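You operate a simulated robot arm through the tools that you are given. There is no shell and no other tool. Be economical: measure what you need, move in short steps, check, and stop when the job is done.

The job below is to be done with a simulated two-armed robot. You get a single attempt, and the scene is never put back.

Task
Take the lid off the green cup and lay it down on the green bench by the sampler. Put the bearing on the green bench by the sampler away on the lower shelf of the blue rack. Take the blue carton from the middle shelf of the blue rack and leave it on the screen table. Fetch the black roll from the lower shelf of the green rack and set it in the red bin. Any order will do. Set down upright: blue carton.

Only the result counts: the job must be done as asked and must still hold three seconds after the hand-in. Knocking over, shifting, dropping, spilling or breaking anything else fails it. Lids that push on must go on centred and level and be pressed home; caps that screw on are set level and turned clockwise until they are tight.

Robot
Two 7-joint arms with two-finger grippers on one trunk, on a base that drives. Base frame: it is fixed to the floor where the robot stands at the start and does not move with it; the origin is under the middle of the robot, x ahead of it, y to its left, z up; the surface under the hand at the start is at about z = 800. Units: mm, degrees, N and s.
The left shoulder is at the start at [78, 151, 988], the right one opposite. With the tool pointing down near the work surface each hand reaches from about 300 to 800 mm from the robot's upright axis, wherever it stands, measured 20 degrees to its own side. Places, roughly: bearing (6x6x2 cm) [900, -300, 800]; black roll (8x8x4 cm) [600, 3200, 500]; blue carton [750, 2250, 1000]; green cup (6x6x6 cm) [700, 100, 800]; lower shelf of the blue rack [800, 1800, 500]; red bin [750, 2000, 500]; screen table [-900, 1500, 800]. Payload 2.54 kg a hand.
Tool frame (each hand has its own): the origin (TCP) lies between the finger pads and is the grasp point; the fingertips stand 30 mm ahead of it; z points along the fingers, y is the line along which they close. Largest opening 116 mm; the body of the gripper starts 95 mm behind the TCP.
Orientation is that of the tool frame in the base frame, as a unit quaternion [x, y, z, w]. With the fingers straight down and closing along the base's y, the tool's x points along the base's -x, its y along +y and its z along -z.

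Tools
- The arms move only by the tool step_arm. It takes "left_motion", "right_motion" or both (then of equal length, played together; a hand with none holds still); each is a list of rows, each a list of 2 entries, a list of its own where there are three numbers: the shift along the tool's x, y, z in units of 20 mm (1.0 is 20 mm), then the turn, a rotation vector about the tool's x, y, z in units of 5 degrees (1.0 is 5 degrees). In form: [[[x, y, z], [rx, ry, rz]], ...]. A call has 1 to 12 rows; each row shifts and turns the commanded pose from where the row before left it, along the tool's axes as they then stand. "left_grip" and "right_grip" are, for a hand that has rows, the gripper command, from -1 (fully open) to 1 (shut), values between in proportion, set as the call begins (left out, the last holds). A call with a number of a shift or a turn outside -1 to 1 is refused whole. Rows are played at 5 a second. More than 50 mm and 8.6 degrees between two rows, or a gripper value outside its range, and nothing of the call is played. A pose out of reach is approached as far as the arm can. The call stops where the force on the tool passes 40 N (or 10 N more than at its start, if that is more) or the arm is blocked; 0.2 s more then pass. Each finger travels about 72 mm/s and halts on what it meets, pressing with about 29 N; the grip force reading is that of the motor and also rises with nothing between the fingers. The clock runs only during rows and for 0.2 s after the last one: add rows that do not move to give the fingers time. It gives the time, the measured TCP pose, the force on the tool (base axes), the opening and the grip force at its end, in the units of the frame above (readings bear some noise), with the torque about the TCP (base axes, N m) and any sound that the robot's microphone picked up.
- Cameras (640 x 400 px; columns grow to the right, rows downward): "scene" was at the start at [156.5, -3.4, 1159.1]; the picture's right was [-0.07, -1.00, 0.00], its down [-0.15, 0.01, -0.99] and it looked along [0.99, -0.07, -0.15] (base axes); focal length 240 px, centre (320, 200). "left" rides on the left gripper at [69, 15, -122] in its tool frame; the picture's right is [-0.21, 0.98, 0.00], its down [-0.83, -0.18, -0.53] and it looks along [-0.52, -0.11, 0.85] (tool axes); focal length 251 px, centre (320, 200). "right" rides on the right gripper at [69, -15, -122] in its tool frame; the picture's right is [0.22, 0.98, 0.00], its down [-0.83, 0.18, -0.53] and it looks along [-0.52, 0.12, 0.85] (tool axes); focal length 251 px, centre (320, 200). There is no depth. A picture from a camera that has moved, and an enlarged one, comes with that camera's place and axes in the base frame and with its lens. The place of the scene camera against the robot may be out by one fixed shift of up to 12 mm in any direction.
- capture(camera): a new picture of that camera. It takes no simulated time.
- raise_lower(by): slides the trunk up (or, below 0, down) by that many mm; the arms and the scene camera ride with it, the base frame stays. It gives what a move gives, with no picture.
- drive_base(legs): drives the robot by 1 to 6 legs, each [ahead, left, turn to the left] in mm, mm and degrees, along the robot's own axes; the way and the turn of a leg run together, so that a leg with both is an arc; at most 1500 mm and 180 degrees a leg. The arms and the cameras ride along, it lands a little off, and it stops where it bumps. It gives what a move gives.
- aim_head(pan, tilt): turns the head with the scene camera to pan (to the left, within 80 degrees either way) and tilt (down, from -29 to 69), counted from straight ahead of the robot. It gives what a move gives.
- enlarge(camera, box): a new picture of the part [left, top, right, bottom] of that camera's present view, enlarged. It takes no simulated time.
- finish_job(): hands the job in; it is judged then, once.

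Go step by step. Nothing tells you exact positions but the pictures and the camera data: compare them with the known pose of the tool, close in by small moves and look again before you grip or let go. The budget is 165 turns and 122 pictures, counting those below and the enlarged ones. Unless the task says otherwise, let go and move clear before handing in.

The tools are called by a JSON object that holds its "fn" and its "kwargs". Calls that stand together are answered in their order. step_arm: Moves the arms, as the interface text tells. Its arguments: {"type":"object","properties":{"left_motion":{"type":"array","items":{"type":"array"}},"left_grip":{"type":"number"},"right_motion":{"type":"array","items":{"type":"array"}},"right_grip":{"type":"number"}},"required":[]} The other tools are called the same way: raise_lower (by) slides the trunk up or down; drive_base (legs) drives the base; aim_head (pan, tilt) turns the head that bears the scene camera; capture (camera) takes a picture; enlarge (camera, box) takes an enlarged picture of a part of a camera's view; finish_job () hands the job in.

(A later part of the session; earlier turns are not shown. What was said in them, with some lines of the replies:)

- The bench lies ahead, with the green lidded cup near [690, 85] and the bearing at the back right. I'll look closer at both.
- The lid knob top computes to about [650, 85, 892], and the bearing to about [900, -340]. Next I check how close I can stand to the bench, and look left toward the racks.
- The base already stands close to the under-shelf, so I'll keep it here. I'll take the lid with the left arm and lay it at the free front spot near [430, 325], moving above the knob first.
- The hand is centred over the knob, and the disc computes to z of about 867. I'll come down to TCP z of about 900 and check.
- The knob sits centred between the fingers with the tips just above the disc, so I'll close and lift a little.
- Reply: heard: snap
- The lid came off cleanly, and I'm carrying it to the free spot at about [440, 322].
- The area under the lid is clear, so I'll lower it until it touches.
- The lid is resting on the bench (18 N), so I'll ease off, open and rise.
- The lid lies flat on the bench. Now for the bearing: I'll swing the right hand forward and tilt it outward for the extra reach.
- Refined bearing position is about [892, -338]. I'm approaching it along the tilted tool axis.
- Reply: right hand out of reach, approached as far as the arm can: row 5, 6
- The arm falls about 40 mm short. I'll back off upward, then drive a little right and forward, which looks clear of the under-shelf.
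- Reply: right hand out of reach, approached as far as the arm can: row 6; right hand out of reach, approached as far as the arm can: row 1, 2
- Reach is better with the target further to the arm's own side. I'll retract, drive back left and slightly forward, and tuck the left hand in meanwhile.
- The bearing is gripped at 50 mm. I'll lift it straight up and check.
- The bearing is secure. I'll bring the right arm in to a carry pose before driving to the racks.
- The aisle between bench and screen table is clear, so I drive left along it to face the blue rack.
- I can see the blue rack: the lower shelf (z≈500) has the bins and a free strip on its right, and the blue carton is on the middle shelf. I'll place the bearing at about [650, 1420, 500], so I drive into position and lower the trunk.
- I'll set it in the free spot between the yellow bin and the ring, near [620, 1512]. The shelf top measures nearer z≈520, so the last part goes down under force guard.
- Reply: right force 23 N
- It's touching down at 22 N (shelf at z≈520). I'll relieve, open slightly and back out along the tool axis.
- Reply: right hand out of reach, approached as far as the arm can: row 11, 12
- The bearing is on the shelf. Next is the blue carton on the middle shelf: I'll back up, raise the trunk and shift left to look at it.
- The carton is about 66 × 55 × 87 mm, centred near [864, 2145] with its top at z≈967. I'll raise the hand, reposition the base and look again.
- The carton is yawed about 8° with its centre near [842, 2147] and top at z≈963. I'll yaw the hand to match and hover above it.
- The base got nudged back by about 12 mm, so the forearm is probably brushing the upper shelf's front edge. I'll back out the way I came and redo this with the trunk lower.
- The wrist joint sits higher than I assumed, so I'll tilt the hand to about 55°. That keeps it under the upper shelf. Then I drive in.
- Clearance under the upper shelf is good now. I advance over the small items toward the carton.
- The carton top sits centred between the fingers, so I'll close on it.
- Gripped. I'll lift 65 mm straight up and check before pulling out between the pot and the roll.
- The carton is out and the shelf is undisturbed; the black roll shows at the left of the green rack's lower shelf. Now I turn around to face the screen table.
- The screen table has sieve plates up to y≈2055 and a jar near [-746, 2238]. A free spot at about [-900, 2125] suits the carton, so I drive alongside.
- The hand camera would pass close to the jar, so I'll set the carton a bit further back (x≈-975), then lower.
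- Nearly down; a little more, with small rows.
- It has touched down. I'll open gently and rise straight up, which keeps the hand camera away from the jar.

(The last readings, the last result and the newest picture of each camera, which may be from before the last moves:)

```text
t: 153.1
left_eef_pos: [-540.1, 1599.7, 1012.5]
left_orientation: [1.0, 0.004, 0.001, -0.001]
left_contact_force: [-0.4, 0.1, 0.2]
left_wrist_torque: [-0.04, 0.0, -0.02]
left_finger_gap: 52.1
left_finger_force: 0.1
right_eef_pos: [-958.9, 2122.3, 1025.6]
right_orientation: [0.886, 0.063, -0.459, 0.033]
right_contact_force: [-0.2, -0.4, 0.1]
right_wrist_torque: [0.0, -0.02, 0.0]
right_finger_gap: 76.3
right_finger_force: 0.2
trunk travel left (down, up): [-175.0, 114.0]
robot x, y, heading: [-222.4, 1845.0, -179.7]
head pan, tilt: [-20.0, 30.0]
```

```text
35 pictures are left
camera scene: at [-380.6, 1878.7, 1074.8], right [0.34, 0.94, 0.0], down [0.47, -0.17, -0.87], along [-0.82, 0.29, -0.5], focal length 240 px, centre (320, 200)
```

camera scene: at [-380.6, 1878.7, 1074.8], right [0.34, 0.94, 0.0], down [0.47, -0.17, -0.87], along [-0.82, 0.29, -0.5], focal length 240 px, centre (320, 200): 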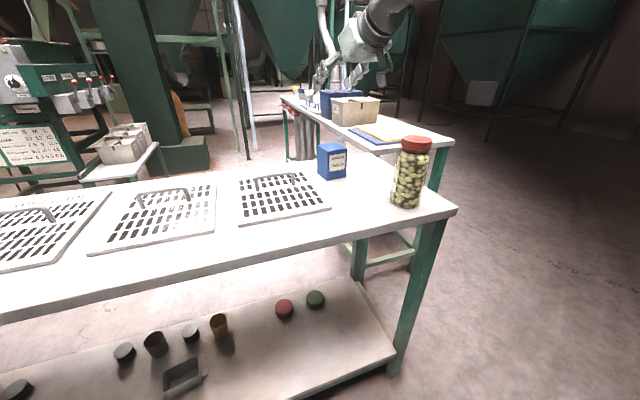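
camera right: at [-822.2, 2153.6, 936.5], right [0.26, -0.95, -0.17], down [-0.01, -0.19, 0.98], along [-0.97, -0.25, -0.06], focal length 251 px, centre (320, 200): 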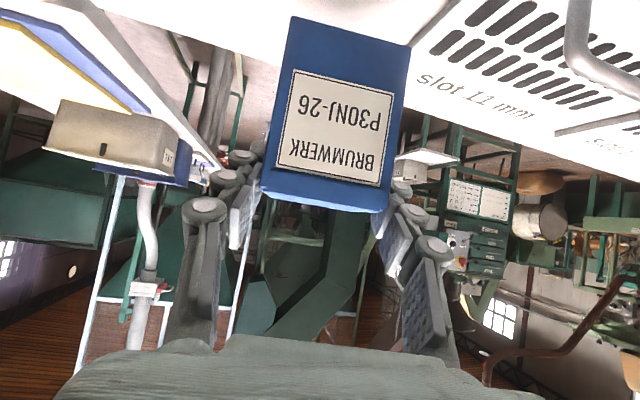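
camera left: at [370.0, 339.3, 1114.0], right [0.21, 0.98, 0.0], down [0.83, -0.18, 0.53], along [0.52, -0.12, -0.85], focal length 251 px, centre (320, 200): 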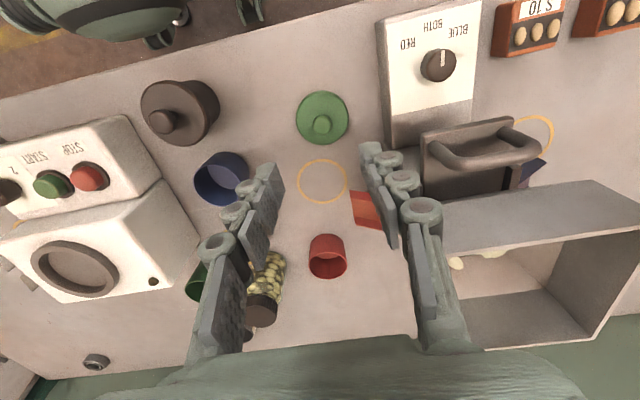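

The carton stands upright on the screen table. Now for the black roll: I retract the right arm, restore the 40° tilt with no yaw, turn round and drive to the green rack.

{"fn": "step_arm", "kwargs": {"right_motion": [[[0.574, 0, -0.819], [0, 0, 0]], [[0.574, 0, -0.819], [0, 0, 0]], [[0.574, 0, -0.819], [0, 0, 0]], [[0.574, 0, -0.819], [0, 0, 0]], [[0.574, 0, -0.819], [0, 0, 0]], [[0.574, 0, -0.819], [0, 0, 0]], [[0.574, 0, -0.819], [0, 0, 0]], [[0.574, 0, -0.819], [0, 0, 0]], [[0.574, 0, -0.819], [0, 0, 0]], [[0.574, 0, -0.819], [0, 0, 0]], [[0.574, 0, -0.819], [0, 0, 0]], [[0.574, 0, -0.819], [0, 0, 0]]]}}

{"fn": "step_arm", "kwargs": {"right_motion": [[[0, 0, 0], [0, 1, 0]], [[0, 0, 0], [0, 1, 0]], [[0, 0, 0], [0, 1, 0]], [[0, 0, 0], [0.51, 0, 0.61]], [[0, 0, 0], [0.51, 0, 0.61]]]}}

{"fn": "drive_base", "kwargs": {"legs": [[0, 0, -90], [0, 0, -90], [0, 1500, 0]]}}

{"fn": "aim_head", "kwargs": {"pan": 0, "tilt": 25}}

{"fn": "capture", "kwargs": {"camera": "scene"}}

```text
t: 155.7
left_eef_pos: [-540.5, 1600.9, 1012.3]
left_orientation: [1.0, 0.004, 0.001, -0.001]
left_contact_force: [-0.8, 0.0, 0.1]
left_wrist_torque: [0.03, -0.03, -0.01]
left_finger_gap: 52.3
left_finger_force: 0.1
right_eef_pos: [-720.3, 2153.2, 1024.4]
right_orientation: [0.885, 0.063, -0.459, 0.032]
right_contact_force: [0.0, -0.3, 0.1]
right_wrist_torque: [-0.05, 0.0, 0.0]
right_finger_gap: 76.8
right_finger_force: 0.1
trunk travel left (down, up): [-175.0, 114.0]
robot x, y, heading: [-222.3, 1847.3, -179.7]
head pan, tilt: [-20.0, 30.0]
```

```text
t: 156.9
left_eef_pos: [-539.6, 1600.6, 1013.1]
left_orientation: [1.0, 0.003, 0.001, -0.001]
left_contact_force: [1.4, -0.7, 0.5]
left_wrist_torque: [-0.01, -0.04, -0.02]
left_finger_gap: 52.1
left_finger_force: 0.1
right_eef_pos: [-720.8, 2155.1, 1024.7]
right_orientation: [0.941, 0.001, -0.34, 0.001]
right_contact_force: [-0.4, -0.1, 0.0]
right_wrist_torque: [0.0, -0.02, -0.01]
right_finger_gap: 76.7
right_finger_force: 0.0
trunk travel left (down, up): [-175.0, 114.0]
robot x, y, heading: [-222.7, 1843.4, -179.7]
head pan, tilt: [-20.0, 30.0]
```

```text
t: 179.0
left_eef_pos: [138.1, 3536.3, 1012.2]
left_orientation: [0.011, 1.0, -0.001, -0.002]
left_contact_force: [-0.4, -0.1, 0.1]
left_wrist_torque: [0.02, 0.0, -0.02]
left_finger_gap: 52.3
left_finger_force: 0.0
right_eef_pos: [303.1, 2977.7, 1025.0]
right_orientation: [0.011, 0.94, -0.004, 0.34]
right_contact_force: [-0.5, 0.4, 0.8]
right_wrist_torque: [0.02, 0.0, 0.01]
right_finger_gap: 76.7
right_finger_force: 0.1
trunk travel left (down, up): [-175.0, 114.0]
robot x, y, heading: [-183.0, 3297.1, -1.5]
head pan, tilt: [-20.0, 30.0]
```

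```text
t: 179.8
left_eef_pos: [137.7, 3537.7, 1012.0]
left_orientation: [0.01, 1.0, -0.001, -0.001]
left_contact_force: [-0.4, 0.1, -0.4]
left_wrist_torque: [-0.04, -0.01, 0.0]
left_finger_gap: 52.1
left_finger_force: 0.0
right_eef_pos: [303.4, 2978.2, 1023.9]
right_orientation: [0.012, 0.94, -0.004, 0.34]
right_contact_force: [0.4, 0.8, -0.2]
right_wrist_torque: [0.01, -0.01, 0.02]
right_finger_gap: 76.6
right_finger_force: 0.1
trunk travel left (down, up): [-175.0, 114.0]
robot x, y, heading: [-184.5, 3299.2, -1.4]
head pan, tilt: [0.0, 25.0]
```

```text
34 pictures are left
camera scene: at [-29.3, 3300.5, 1082.7], right [-0.02, -1.0, 0.0], down [-0.42, 0.01, -0.91], along [0.91, -0.02, -0.42], focal length 240 px, centre (320, 200)
```

scene: 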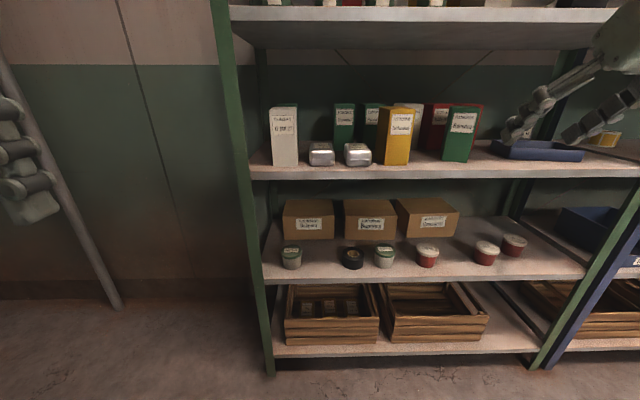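

{"fn": "enlarge", "kwargs": {"camera": "scene", "box": [260, 190, 460, 310]}}

```text
3.20 times, centred on (360, 250) of scene
camera zoom: at [-29.3, 3300.5, 1082.7], right [-0.02, -1.0, 0.0], down [-0.42, 0.01, -0.91], along [0.91, -0.02, -0.42], focal length 769 px, centre (192, 40)
```

zoom: 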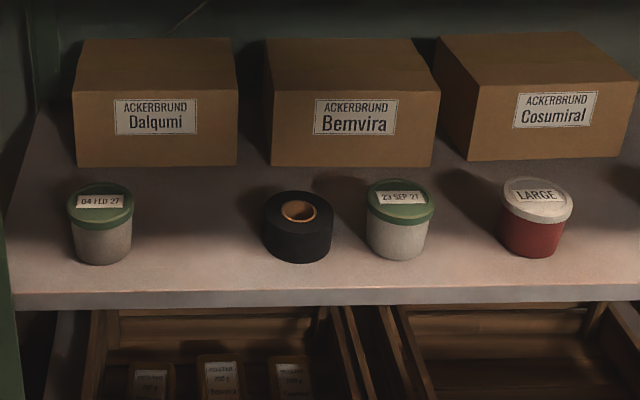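

The roll is at about [652, 3170] with room on both sides. I lower the trunk, drive closer and bring the hand down in front of the shelf.

{"fn": "raise_lower", "kwargs": {"by": -170}}

{"fn": "drive_base", "kwargs": {"legs": [[0, 0, 1.4], [150, 100, 0]]}}

{"fn": "step_arm", "kwargs": {"right_motion": [[[0.643, 0, 0.766], [0, 0, 0]], [[0.643, 0.4, 0.766], [0, 0, 0]], [[0.643, 0.4, 0.766], [0, 0, 0]], [[0.643, 0.4, 0.766], [0, 0, 0]], [[0.643, 0.4, 0.766], [0, 0, 0]], [[0.643, 0.4, 0.766], [0, 0, 0]], [[0.643, 0.4, 0.766], [0, 0, 0]], [[0.643, 0.4, 0.766], [0, 0, 0]], [[0.643, 0.4, 0.766], [0, 0, 0]], [[0.643, 0.4, 0.766], [0, 0, 0]]], "right_grip": -0.7}}

{"fn": "capture", "kwargs": {"camera": "right"}}

```text
t: 181.7
left_eef_pos: [138.2, 3535.9, 843.6]
left_orientation: [0.01, 1.0, -0.001, 0.0]
left_contact_force: [0.2, -0.1, -0.7]
left_wrist_torque: [0.0, -0.01, -0.05]
left_finger_gap: 52.2
left_finger_force: 0.0
right_eef_pos: [304.1, 2977.5, 855.6]
right_orientation: [0.012, 0.94, -0.004, 0.34]
right_contact_force: [-0.3, 0.7, 0.1]
right_wrist_torque: [-0.04, 0.01, -0.01]
right_finger_gap: 76.6
right_finger_force: 0.1
trunk travel left (down, up): [-5.0, 284.0]
robot x, y, heading: [-186.2, 3300.3, -1.5]
head pan, tilt: [0.0, 25.0]
```

```text
t: 183.7
left_eef_pos: [276.4, 3642.4, 842.4]
left_orientation: [-0.003, 1.0, -0.001, 0.0]
left_contact_force: [0.3, -0.5, 0.0]
left_wrist_torque: [-0.02, 0.0, -0.01]
left_finger_gap: 52.3
left_finger_force: 0.1
right_eef_pos: [457.1, 3088.2, 853.4]
right_orientation: [-0.001, 0.94, 0.0, 0.34]
right_contact_force: [-0.3, -0.2, -0.7]
right_wrist_torque: [0.02, 0.01, 0.01]
right_finger_gap: 76.7
right_finger_force: 0.1
trunk travel left (down, up): [-5.0, 284.0]
robot x, y, heading: [-38.4, 3394.3, 0.3]
head pan, tilt: [0.0, 25.0]
```

```text
t: 185.9
left_eef_pos: [277.0, 3643.1, 843.5]
left_orientation: [-0.003, 1.0, -0.001, -0.001]
left_contact_force: [-0.3, 0.7, -0.2]
left_wrist_torque: [0.0, -0.03, 0.01]
left_finger_gap: 52.2
left_finger_force: 0.1
right_eef_pos: [456.2, 3160.3, 652.0]
right_orientation: [-0.001, 0.94, -0.001, 0.341]
right_contact_force: [0.0, -0.4, -0.1]
right_wrist_torque: [0.0, 0.02, 0.02]
right_finger_gap: 98.6
right_finger_force: 0.1
trunk travel left (down, up): [-5.0, 284.0]
robot x, y, heading: [-38.9, 3400.9, 0.3]
head pan, tilt: [0.0, 25.0]
```

```text
32 pictures are left
camera right: at [325.9, 3145.5, 701.6], right [-0.17, 0.98, -0.14], down [0.29, 0.18, 0.94], along [0.94, 0.12, -0.32], focal length 251 px, centre (320, 200)
```

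right: 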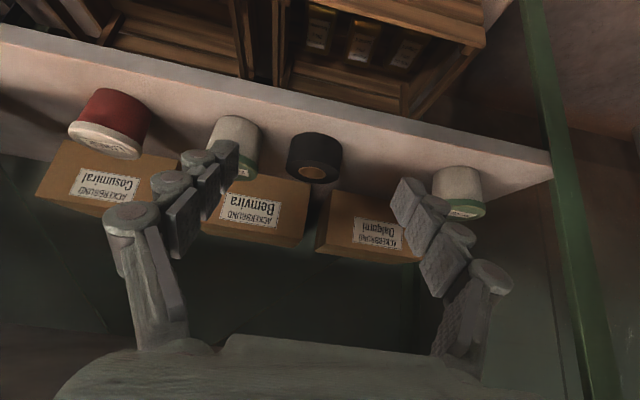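

{"fn": "step_arm", "kwargs": {"right_motion": [[[-0.55, 0.064, 0.945], [0, 0, 0]], [[-0.55, 0.064, 0.945], [0, 0, 0]], [[-0.55, 0.064, 0.945], [0, 0, 0]], [[-0.55, 0.064, 0.945], [0, 0, 0]], [[-0.55, 0.064, 0.945], [0, 0, 0]], [[-0.55, 0.064, 0.945], [0, 0, 0]]]}}

{"fn": "capture", "kwargs": {"camera": "right"}}

```text
t: 187.3
left_eef_pos: [277.3, 3642.9, 842.2]
left_orientation: [-0.002, 1.0, 0.0, 0.0]
left_contact_force: [0.5, -0.5, 0.3]
left_wrist_torque: [0.02, 0.0, 0.0]
left_finger_gap: 52.1
left_finger_force: 0.0
right_eef_pos: [578.4, 3169.1, 607.5]
right_orientation: [-0.002, 0.94, 0.001, 0.34]
right_contact_force: [-0.7, -0.2, 0.2]
right_wrist_torque: [0.01, -0.03, -0.02]
right_finger_gap: 98.4
right_finger_force: 0.0
trunk travel left (down, up): [-5.0, 284.0]
robot x, y, heading: [-35.8, 3397.6, 0.3]
head pan, tilt: [0.0, 25.0]
```

```text
31 pictures are left
camera right: at [448.1, 3152.5, 657.3], right [-0.17, 0.98, -0.14], down [0.29, 0.18, 0.94], along [0.94, 0.12, -0.32], focal length 251 px, centre (320, 200)
```

right: 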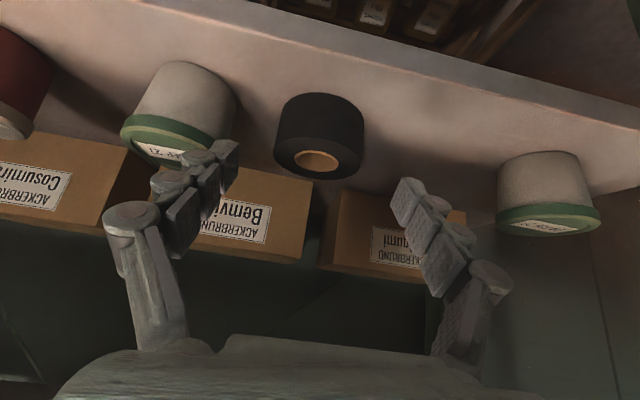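

{"fn": "step_arm", "kwargs": {"right_motion": [[[0.05, 0, 0.8], [0, 0, 0]], [[0.05, 0, 0.8], [0, 0, 0]], [[0.05, 0, 0.8], [0, 0, 0]], [[0.05, 0, 0.7], [0, 0, 0]], [[0, 0, 0], [0, 0, 0]]], "right_grip": -0.57}}

{"fn": "capture", "kwargs": {"camera": "right"}}

```text
t: 188.5
left_eef_pos: [277.0, 3643.2, 842.7]
left_orientation: [-0.003, 1.0, -0.001, -0.001]
left_contact_force: [-0.1, 0.0, 0.1]
left_wrist_torque: [0.0, -0.01, -0.01]
left_finger_gap: 52.2
left_finger_force: 0.1
right_eef_pos: [613.6, 3168.2, 558.3]
right_orientation: [-0.001, 0.94, 0.001, 0.34]
right_contact_force: [0.1, 0.2, 0.5]
right_wrist_torque: [0.01, 0.03, 0.01]
right_finger_gap: 91.1
right_finger_force: 0.2
trunk travel left (down, up): [-5.0, 284.0]
robot x, y, heading: [-35.6, 3398.3, 0.3]
head pan, tilt: [0.0, 25.0]
```

```text
30 pictures are left
camera right: at [483.9, 3153.7, 607.3], right [-0.17, 0.98, -0.14], down [0.29, 0.18, 0.94], along [0.94, 0.12, -0.32], focal length 251 px, centre (320, 200)
```

right: 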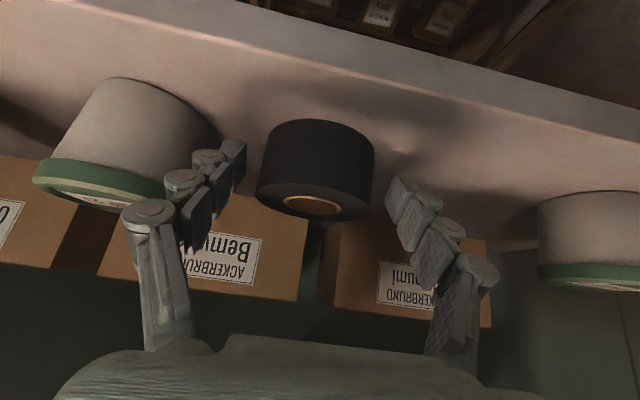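

{"fn": "step_arm", "kwargs": {"right_motion": [[[0, -0.06, 0.3], [0, 0, 0]], [[0, 0, 0], [0, 0, 0]]]}}

{"fn": "step_arm", "kwargs": {"right_motion": [[[0, 0, 0], [0, 0, 0]], [[0, 0, 0], [0, 0, 0]], [[0, 0, 0], [0, 0, 0]], [[0, 0, 0], [0, 0, 0]]], "right_grip": 1}}

{"fn": "step_arm", "kwargs": {"right_motion": [[[-0.2, 0, -0.24], [0, 0, 0]], [[-0.4, 0, -0.48], [0, 0, 0]], [[-0.643, 0, -0.766], [0, 0, 0]], [[-0.643, 0, -0.766], [0, 0, 0]], [[-0.643, 0, -0.766], [0, 0, 0]], [[-0.643, 0, -0.766], [0, 0, 0]]]}}

{"fn": "capture", "kwargs": {"camera": "right"}}

```text
t: 189.1
left_eef_pos: [278.1, 3642.4, 843.9]
left_orientation: [-0.002, 1.0, -0.001, -0.001]
left_contact_force: [0.3, 0.3, 0.1]
left_wrist_torque: [-0.03, -0.01, -0.02]
left_finger_gap: 52.1
left_finger_force: 0.0
right_eef_pos: [618.6, 3168.1, 551.1]
right_orientation: [0.0, 0.94, -0.001, 0.341]
right_contact_force: [-0.7, 0.3, -0.4]
right_wrist_torque: [0.01, -0.02, 0.01]
right_finger_gap: 91.1
right_finger_force: 0.2
trunk travel left (down, up): [-5.0, 284.0]
robot x, y, heading: [-40.3, 3396.6, 0.2]
head pan, tilt: [0.0, 25.0]
```

```text
t: 190.1
left_eef_pos: [277.0, 3642.5, 842.0]
left_orientation: [-0.003, 1.0, -0.001, -0.001]
left_contact_force: [0.2, 0.4, 0.7]
left_wrist_torque: [0.01, 0.05, 0.03]
left_finger_gap: 52.3
left_finger_force: 0.0
right_eef_pos: [619.8, 3168.6, 551.9]
right_orientation: [-0.002, 0.94, 0.001, 0.341]
right_contact_force: [-0.9, 2.8, 1.3]
right_wrist_torque: [0.13, 0.02, 0.1]
right_finger_gap: 73.0
right_finger_force: 28.9
trunk travel left (down, up): [-5.0, 284.0]
robot x, y, heading: [-40.0, 3401.4, 0.3]
head pan, tilt: [0.0, 25.0]
```

```text
t: 191.5
left_eef_pos: [276.5, 3644.1, 843.0]
left_orientation: [-0.003, 1.0, 0.0, -0.001]
left_contact_force: [0.3, 0.1, 0.3]
left_wrist_torque: [-0.02, 0.04, -0.03]
left_finger_gap: 52.3
left_finger_force: 0.2
right_eef_pos: [621.7, 3166.7, 653.4]
right_orientation: [-0.001, 0.94, 0.0, 0.341]
right_contact_force: [-0.1, -0.8, -1.6]
right_wrist_torque: [-0.03, 0.03, 0.01]
right_finger_gap: 72.9
right_finger_force: 28.4
trunk travel left (down, up): [-5.0, 284.0]
robot x, y, heading: [-40.1, 3399.1, 0.4]
head pan, tilt: [0.0, 25.0]
```

```text
29 pictures are left
camera right: at [490.6, 3152.9, 702.5], right [-0.17, 0.98, -0.14], down [0.29, 0.18, 0.94], along [0.94, 0.12, -0.32], focal length 251 px, centre (320, 200)
```

right: 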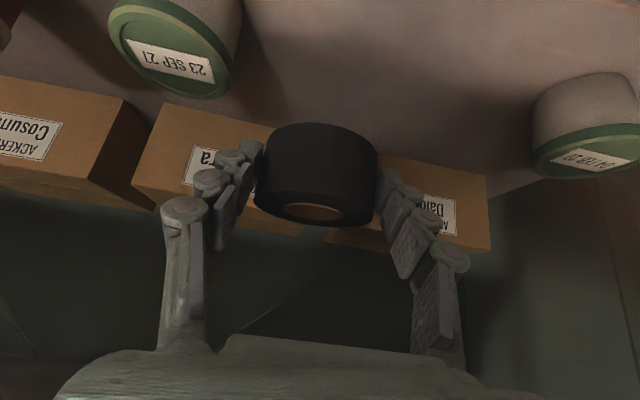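

The roll is held level. I back off and drive along to the red bin on the blue rack.

{"fn": "drive_base", "kwargs": {"legs": [[-170, 0, 0], [0, -1237, 0]]}}

{"fn": "aim_head", "kwargs": {"pan": -15, "tilt": 35}}

{"fn": "capture", "kwargs": {"camera": "scene"}}

{"fn": "capture", "kwargs": {"camera": "right"}}

```text
t: 204.6
left_eef_pos: [129.0, 2421.6, 843.0]
left_orientation: [-0.019, 1.0, -0.001, -0.001]
left_contact_force: [0.3, 0.0, 0.7]
left_wrist_torque: [0.04, 0.04, 0.0]
left_finger_gap: 52.2
left_finger_force: 0.1
right_eef_pos: [487.8, 1959.6, 653.0]
right_orientation: [-0.017, 0.94, 0.006, 0.341]
right_contact_force: [-0.5, 0.1, -2.1]
right_wrist_torque: [-0.01, 0.02, -0.02]
right_finger_gap: 72.9
right_finger_force: 29.0
trunk travel left (down, up): [-5.0, 284.0]
robot x, y, heading: [-178.4, 2170.1, 2.1]
head pan, tilt: [0.0, 25.0]
```

```text
t: 205.3
left_eef_pos: [129.3, 2422.6, 843.2]
left_orientation: [-0.02, 1.0, -0.002, -0.001]
left_contact_force: [0.2, 0.7, 1.4]
left_wrist_torque: [-0.01, 0.01, 0.01]
left_finger_gap: 52.1
left_finger_force: 0.0
right_eef_pos: [488.6, 1959.8, 652.0]
right_orientation: [-0.017, 0.94, 0.006, 0.34]
right_contact_force: [-0.4, 0.0, -1.5]
right_wrist_torque: [0.01, 0.0, -0.01]
right_finger_gap: 72.6
right_finger_force: 29.5
trunk travel left (down, up): [-5.0, 284.0]
robot x, y, heading: [-177.5, 2170.5, 2.3]
head pan, tilt: [-15.0, 35.0]
```

```text
28 pictures are left
camera scene: at [-29.6, 2153.9, 897.0], right [-0.22, -0.98, 0.0], down [-0.56, 0.13, -0.82], along [0.8, -0.18, -0.57], focal length 240 px, centre (320, 200)
```

scene: 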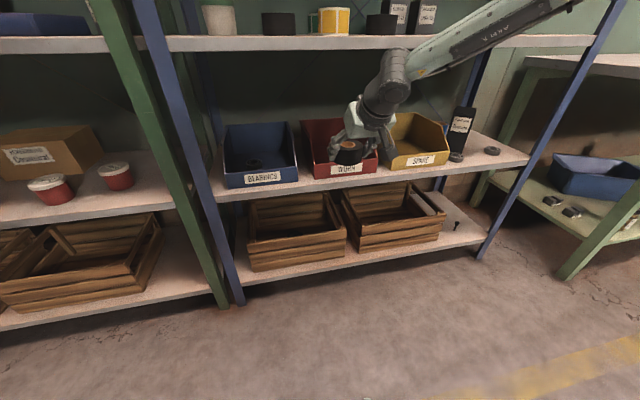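

```text
27 pictures are left
camera right: at [358.7, 1940.3, 702.1], right [-0.2, 0.97, -0.14], down [0.29, 0.19, 0.94], along [0.94, 0.15, -0.32], focal length 251 px, centre (320, 200)
```

right: 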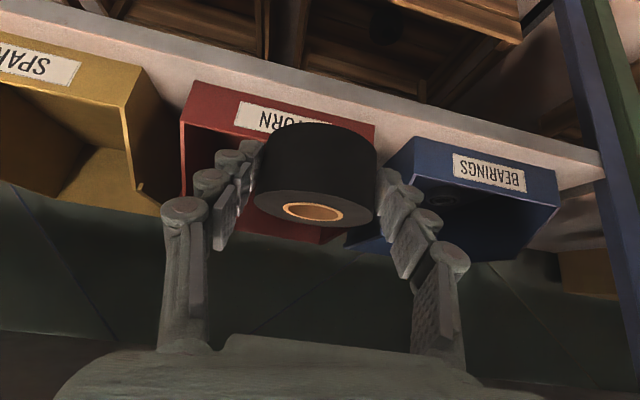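

The red bin spans y 1829–2028, with its front at x≈595 and the front wall top at z≈570. I lower to just above the wall height and drive in.

{"fn": "step_arm", "kwargs": {"right_motion": [[[0.5, 0, 0.6], [0, 0, 0]], [[0.5, 0, 0.6], [0, 0, 0]]]}}

{"fn": "drive_base", "kwargs": {"legs": [[0, -36, -2], [165, 0, 0]]}}

{"fn": "capture", "kwargs": {"camera": "right"}}

{"fn": "capture", "kwargs": {"camera": "scene"}}

```text
t: 205.9
left_eef_pos: [129.2, 2422.5, 843.5]
left_orientation: [-0.02, 1.0, 0.0, -0.001]
left_contact_force: [0.0, 0.0, 0.2]
left_wrist_torque: [-0.01, 0.0, 0.01]
left_finger_gap: 52.2
left_finger_force: 0.1
right_eef_pos: [488.7, 1959.2, 621.8]
right_orientation: [-0.018, 0.94, 0.006, 0.34]
right_contact_force: [0.6, 0.0, -1.8]
right_wrist_torque: [-0.01, 0.03, -0.03]
right_finger_gap: 73.3
right_finger_force: 29.0
trunk travel left (down, up): [-5.0, 284.0]
robot x, y, heading: [-177.7, 2166.6, 2.4]
head pan, tilt: [-15.0, 35.0]
```

```text
t: 208.0
left_eef_pos: [302.6, 2370.8, 842.8]
left_orientation: [0.003, 1.0, -0.001, 0.0]
left_contact_force: [-0.4, 1.0, -0.2]
left_wrist_torque: [-0.02, -0.03, -0.03]
left_finger_gap: 52.1
left_finger_force: 0.1
right_eef_pos: [642.7, 1892.5, 620.7]
right_orientation: [0.004, 0.94, -0.002, 0.341]
right_contact_force: [0.4, -0.8, -2.1]
right_wrist_torque: [-0.01, 0.06, -0.02]
right_finger_gap: 72.8
right_finger_force: 29.0
trunk travel left (down, up): [-5.0, 284.0]
robot x, y, heading: [-14.4, 2131.0, -0.1]
head pan, tilt: [-15.0, 35.0]
```

```text
26 pictures are left
camera right: at [511.4, 1879.2, 671.3], right [-0.16, 0.98, -0.14], down [0.29, 0.18, 0.94], along [0.94, 0.11, -0.32], focal length 251 px, centre (320, 200)
```

right: 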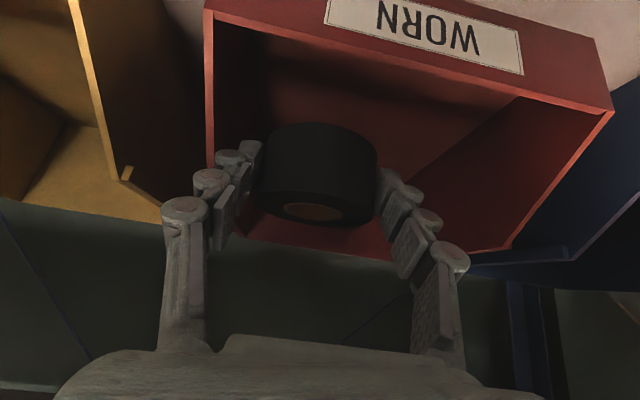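

```text
25 pictures are left
camera scene: at [132.3, 2110.2, 896.9], right [-0.26, -0.96, 0.0], down [-0.55, 0.15, -0.82], along [0.79, -0.22, -0.57], focal length 240 px, centre (320, 200)
```

scene: 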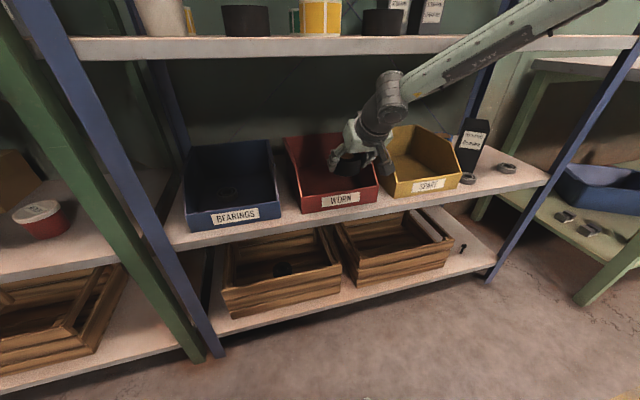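

{"fn": "step_arm", "kwargs": {"right_motion": [[[-0.25, 0.93, 0.2], [0, 0, 0]], [[-0.25, 0.93, 0.2], [0, 0, 0]], [[0.5, 0, 0.6], [0, 0, 0]], [[0.5, 0, 0.6], [0, 0, 0]], [[0.2, 0, 0.23], [0, 0, 0]], [[0, 0, 0], [0, 0, 0]]]}}

{"fn": "capture", "kwargs": {"camera": "right"}}

{"fn": "enlarge", "kwargs": {"camera": "scene", "box": [260, 60, 440, 220]}}

```text
t: 209.4
left_eef_pos: [303.1, 2372.2, 843.0]
left_orientation: [0.003, 1.0, -0.001, 0.0]
left_contact_force: [-0.2, 0.0, 0.2]
left_wrist_torque: [-0.02, -0.03, -0.03]
left_finger_gap: 52.0
left_finger_force: 0.1
right_eef_pos: [654.5, 1931.6, 582.9]
right_orientation: [0.004, 0.94, -0.001, 0.341]
right_contact_force: [-0.5, 0.0, -1.5]
right_wrist_torque: [0.0, 0.03, 0.0]
right_finger_gap: 72.9
right_finger_force: 28.6
trunk travel left (down, up): [-5.0, 284.0]
robot x, y, heading: [-17.0, 2134.9, -0.3]
head pan, tilt: [-15.0, 35.0]
```

```text
24 pictures are left
camera right: at [523.7, 1918.0, 633.0], right [-0.16, 0.98, -0.14], down [0.29, 0.18, 0.94], along [0.94, 0.11, -0.32], focal length 251 px, centre (320, 200)
```

right: 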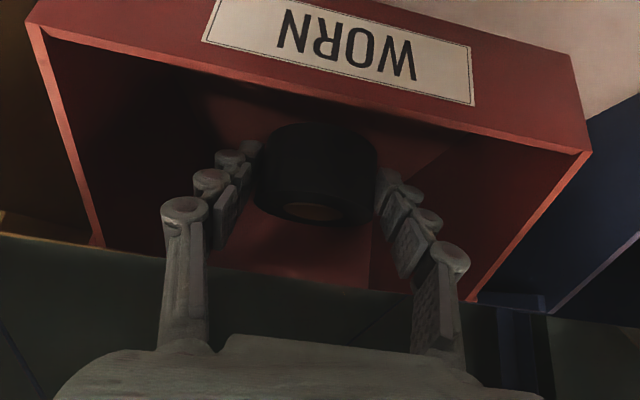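

```text
2.50 times, centred on (350, 140) of scene
camera zoom: at [132.4, 2110.2, 896.9], right [-0.26, -0.96, 0.0], down [-0.55, 0.15, -0.82], along [0.79, -0.22, -0.57], focal length 601 px, centre (245, 350)
```

zoom: 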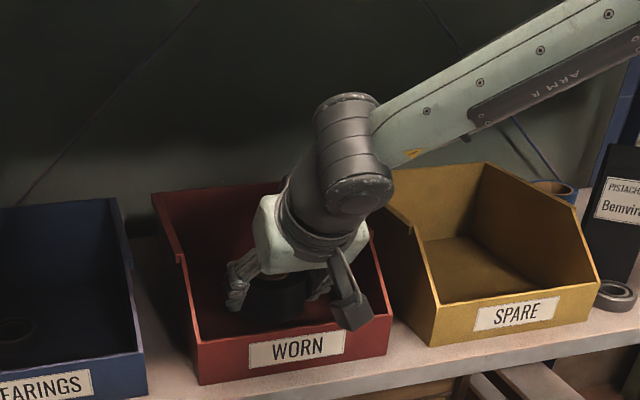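

{"fn": "step_arm", "kwargs": {"right_motion": [[[0.25, 0, 0.3], [0, 0, 0]], [[0.2, 0, 0.23], [0, 0, 0]], [[0.1, 0, 0.115], [0, 0, 0]], [[0.1, 0, 0.115], [0, 0, 0]], [[0, 0, 0], [0, 0, 0]]]}}

{"fn": "capture", "kwargs": {"camera": "right"}}

```text
t: 210.6
left_eef_pos: [302.4, 2372.0, 841.6]
left_orientation: [0.004, 1.0, -0.001, -0.001]
left_contact_force: [-0.3, 1.1, 0.4]
left_wrist_torque: [-0.02, 0.03, -0.01]
left_finger_gap: 51.8
left_finger_force: 0.1
right_eef_pos: [654.8, 1929.5, 563.5]
right_orientation: [0.004, 0.94, -0.002, 0.34]
right_contact_force: [-0.3, -0.4, -2.5]
right_wrist_torque: [0.01, 0.04, 0.0]
right_finger_gap: 72.9
right_finger_force: 29.2
trunk travel left (down, up): [-5.0, 284.0]
robot x, y, heading: [-17.4, 2130.3, -0.4]
head pan, tilt: [-15.0, 35.0]
```

```text
22 pictures are left
camera right: at [523.9, 1916.9, 612.8], right [-0.16, 0.98, -0.14], down [0.3, 0.18, 0.94], along [0.94, 0.11, -0.32], focal length 251 px, centre (320, 200)
```

right: 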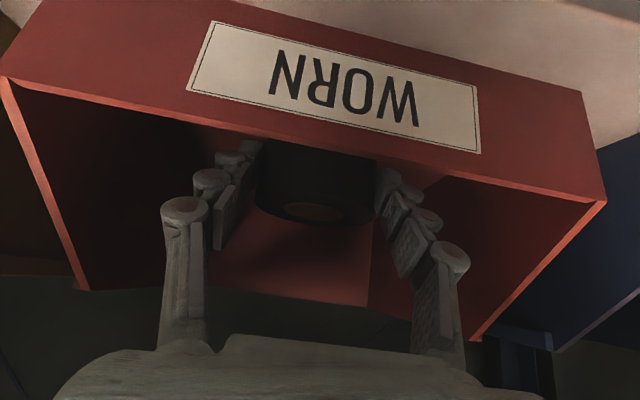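

{"fn": "step_arm", "kwargs": {"right_motion": [[[0.08, 0, 0.1], [0, 0, 0]], [[0.08, 0, 0.1], [0, 0, 0]], [[0.08, 0, 0.1], [0, 0, 0]], [[0.06, 0, 0.08], [0, 0, 0]], [[0, 0, 0], [0, 0, 0]]]}}

```text
t: 211.8
left_eef_pos: [301.5, 2372.0, 843.0]
left_orientation: [0.002, 1.0, -0.001, 0.0]
left_contact_force: [0.1, -0.6, -0.6]
left_wrist_torque: [0.05, -0.02, -0.01]
left_finger_gap: 52.2
left_finger_force: 0.0
right_eef_pos: [654.7, 1929.8, 557.0]
right_orientation: [0.004, 0.94, -0.001, 0.342]
right_contact_force: [-1.0, -1.9, 7.4]
right_wrist_torque: [0.21, 0.0, 0.0]
right_finger_gap: 73.0
right_finger_force: 29.3
trunk travel left (down, up): [-5.0, 284.0]
robot x, y, heading: [-18.9, 2132.2, -0.2]
head pan, tilt: [-15.0, 35.0]
```

The roll is on the bin floor. I open, rise clear and back away.

{"fn": "step_arm", "kwargs": {"right_motion": [[[0, 0, 0], [0, 0, 0]], [[0, 0, 0], [0, 0, 0]], [[-0.2, 0, -0.24], [0, 0, 0]], [[-0.643, 0, -0.766], [0, 0, 0]], [[-0.643, 0, -0.766], [0, 0, 0]], [[-0.643, 0, -0.766], [0, 0, 0]], [[0.2, 0, -0.95], [0, 0, 0]]], "right_grip": -0.55}}

{"fn": "drive_base", "kwargs": {"legs": [[-250, 0, 0]]}}

{"fn": "aim_head", "kwargs": {"pan": -25, "tilt": 25}}

{"fn": "capture", "kwargs": {"camera": "scene"}}

{"fn": "capture", "kwargs": {"camera": "right"}}

```text
t: 213.4
left_eef_pos: [302.8, 2372.5, 843.0]
left_orientation: [0.003, 1.0, 0.0, -0.001]
left_contact_force: [-0.6, 0.3, -0.8]
left_wrist_torque: [-0.04, 0.02, -0.02]
left_finger_gap: 52.3
left_finger_force: 0.1
right_eef_pos: [638.8, 1929.6, 634.4]
right_orientation: [0.003, 0.94, -0.002, 0.34]
right_contact_force: [0.8, 0.2, 0.0]
right_wrist_torque: [-0.02, -0.04, -0.01]
right_finger_gap: 90.0
right_finger_force: 0.0
trunk travel left (down, up): [-5.0, 284.0]
robot x, y, heading: [-17.4, 2126.4, -0.3]
head pan, tilt: [-15.0, 35.0]
```

```text
t: 215.3
left_eef_pos: [45.5, 2372.2, 842.9]
left_orientation: [0.007, 1.0, 0.0, 0.0]
left_contact_force: [-0.1, 0.6, -0.9]
left_wrist_torque: [0.0, 0.03, 0.0]
left_finger_gap: 52.5
left_finger_force: 0.1
right_eef_pos: [377.8, 1925.4, 633.8]
right_orientation: [0.007, 0.94, -0.002, 0.34]
right_contact_force: [-0.1, 0.4, -0.3]
right_wrist_torque: [0.05, -0.01, 0.0]
right_finger_gap: 90.0
right_finger_force: 0.1
trunk travel left (down, up): [-5.0, 284.0]
robot x, y, heading: [-273.8, 2136.2, -0.8]
head pan, tilt: [-15.0, 35.0]
```

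```text
t: 216.0
left_eef_pos: [45.6, 2369.5, 843.0]
left_orientation: [0.007, 1.0, -0.001, 0.0]
left_contact_force: [0.1, -0.1, 0.4]
left_wrist_torque: [0.0, 0.02, 0.01]
left_finger_gap: 51.9
left_finger_force: 0.1
right_eef_pos: [377.4, 1927.2, 632.7]
right_orientation: [0.009, 0.94, -0.004, 0.34]
right_contact_force: [-0.1, 0.0, -0.2]
right_wrist_torque: [-0.01, 0.01, -0.02]
right_finger_gap: 90.0
right_finger_force: 0.1
trunk travel left (down, up): [-5.0, 284.0]
robot x, y, heading: [-278.0, 2135.3, -1.0]
head pan, tilt: [-25.0, 25.0]
```

```text
21 pictures are left
camera scene: at [-128.8, 2095.4, 912.7], right [-0.44, -0.9, 0.0], down [-0.38, 0.18, -0.91], along [0.82, -0.4, -0.42], focal length 240 px, centre (320, 200)
```

scene: 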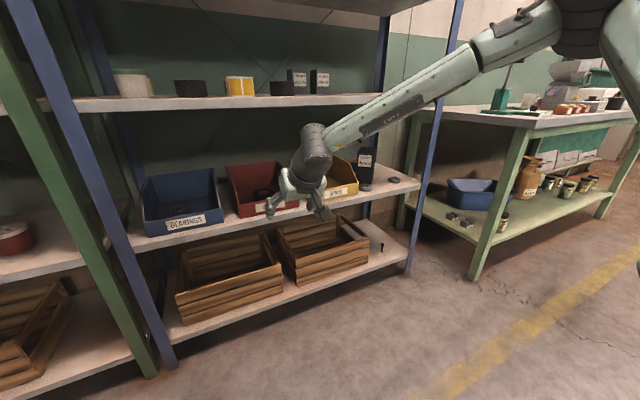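

```text
20 pictures are left
camera right: at [247.0, 1913.7, 683.6], right [-0.15, 0.98, -0.14], down [0.3, 0.18, 0.94], along [0.94, 0.1, -0.32], focal length 251 px, centre (320, 200)
```

right: 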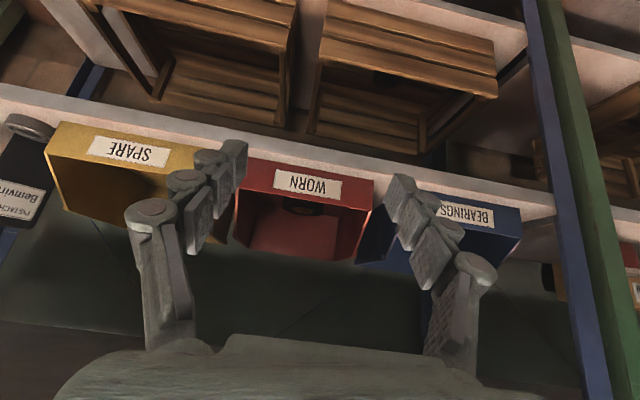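

The roll lies in the red bin, the bearing is on the lower shelf, the carton is upright on the screen table and the lid is on the bench. The hands are clear, so I'm handing in.

{"fn": "finish_job", "kwargs": {}}

```text
The job is handed in.
```

All four parts of the job are done, and I handed it in with both hands empty and clear:
- **Lid:** it lies on the green bench by the sampler.
- **Bearing:** it is on the blue rack's lower shelf.
- **Blue carton:** it stands upright on the screen table.
- **Black roll:** it is in the red bin.

While reaching for the carton, the robot's base was nudged back about 12 mm, most likely by the right arm brushing the blue rack's upper shelf. Later pictures showed nothing moved.
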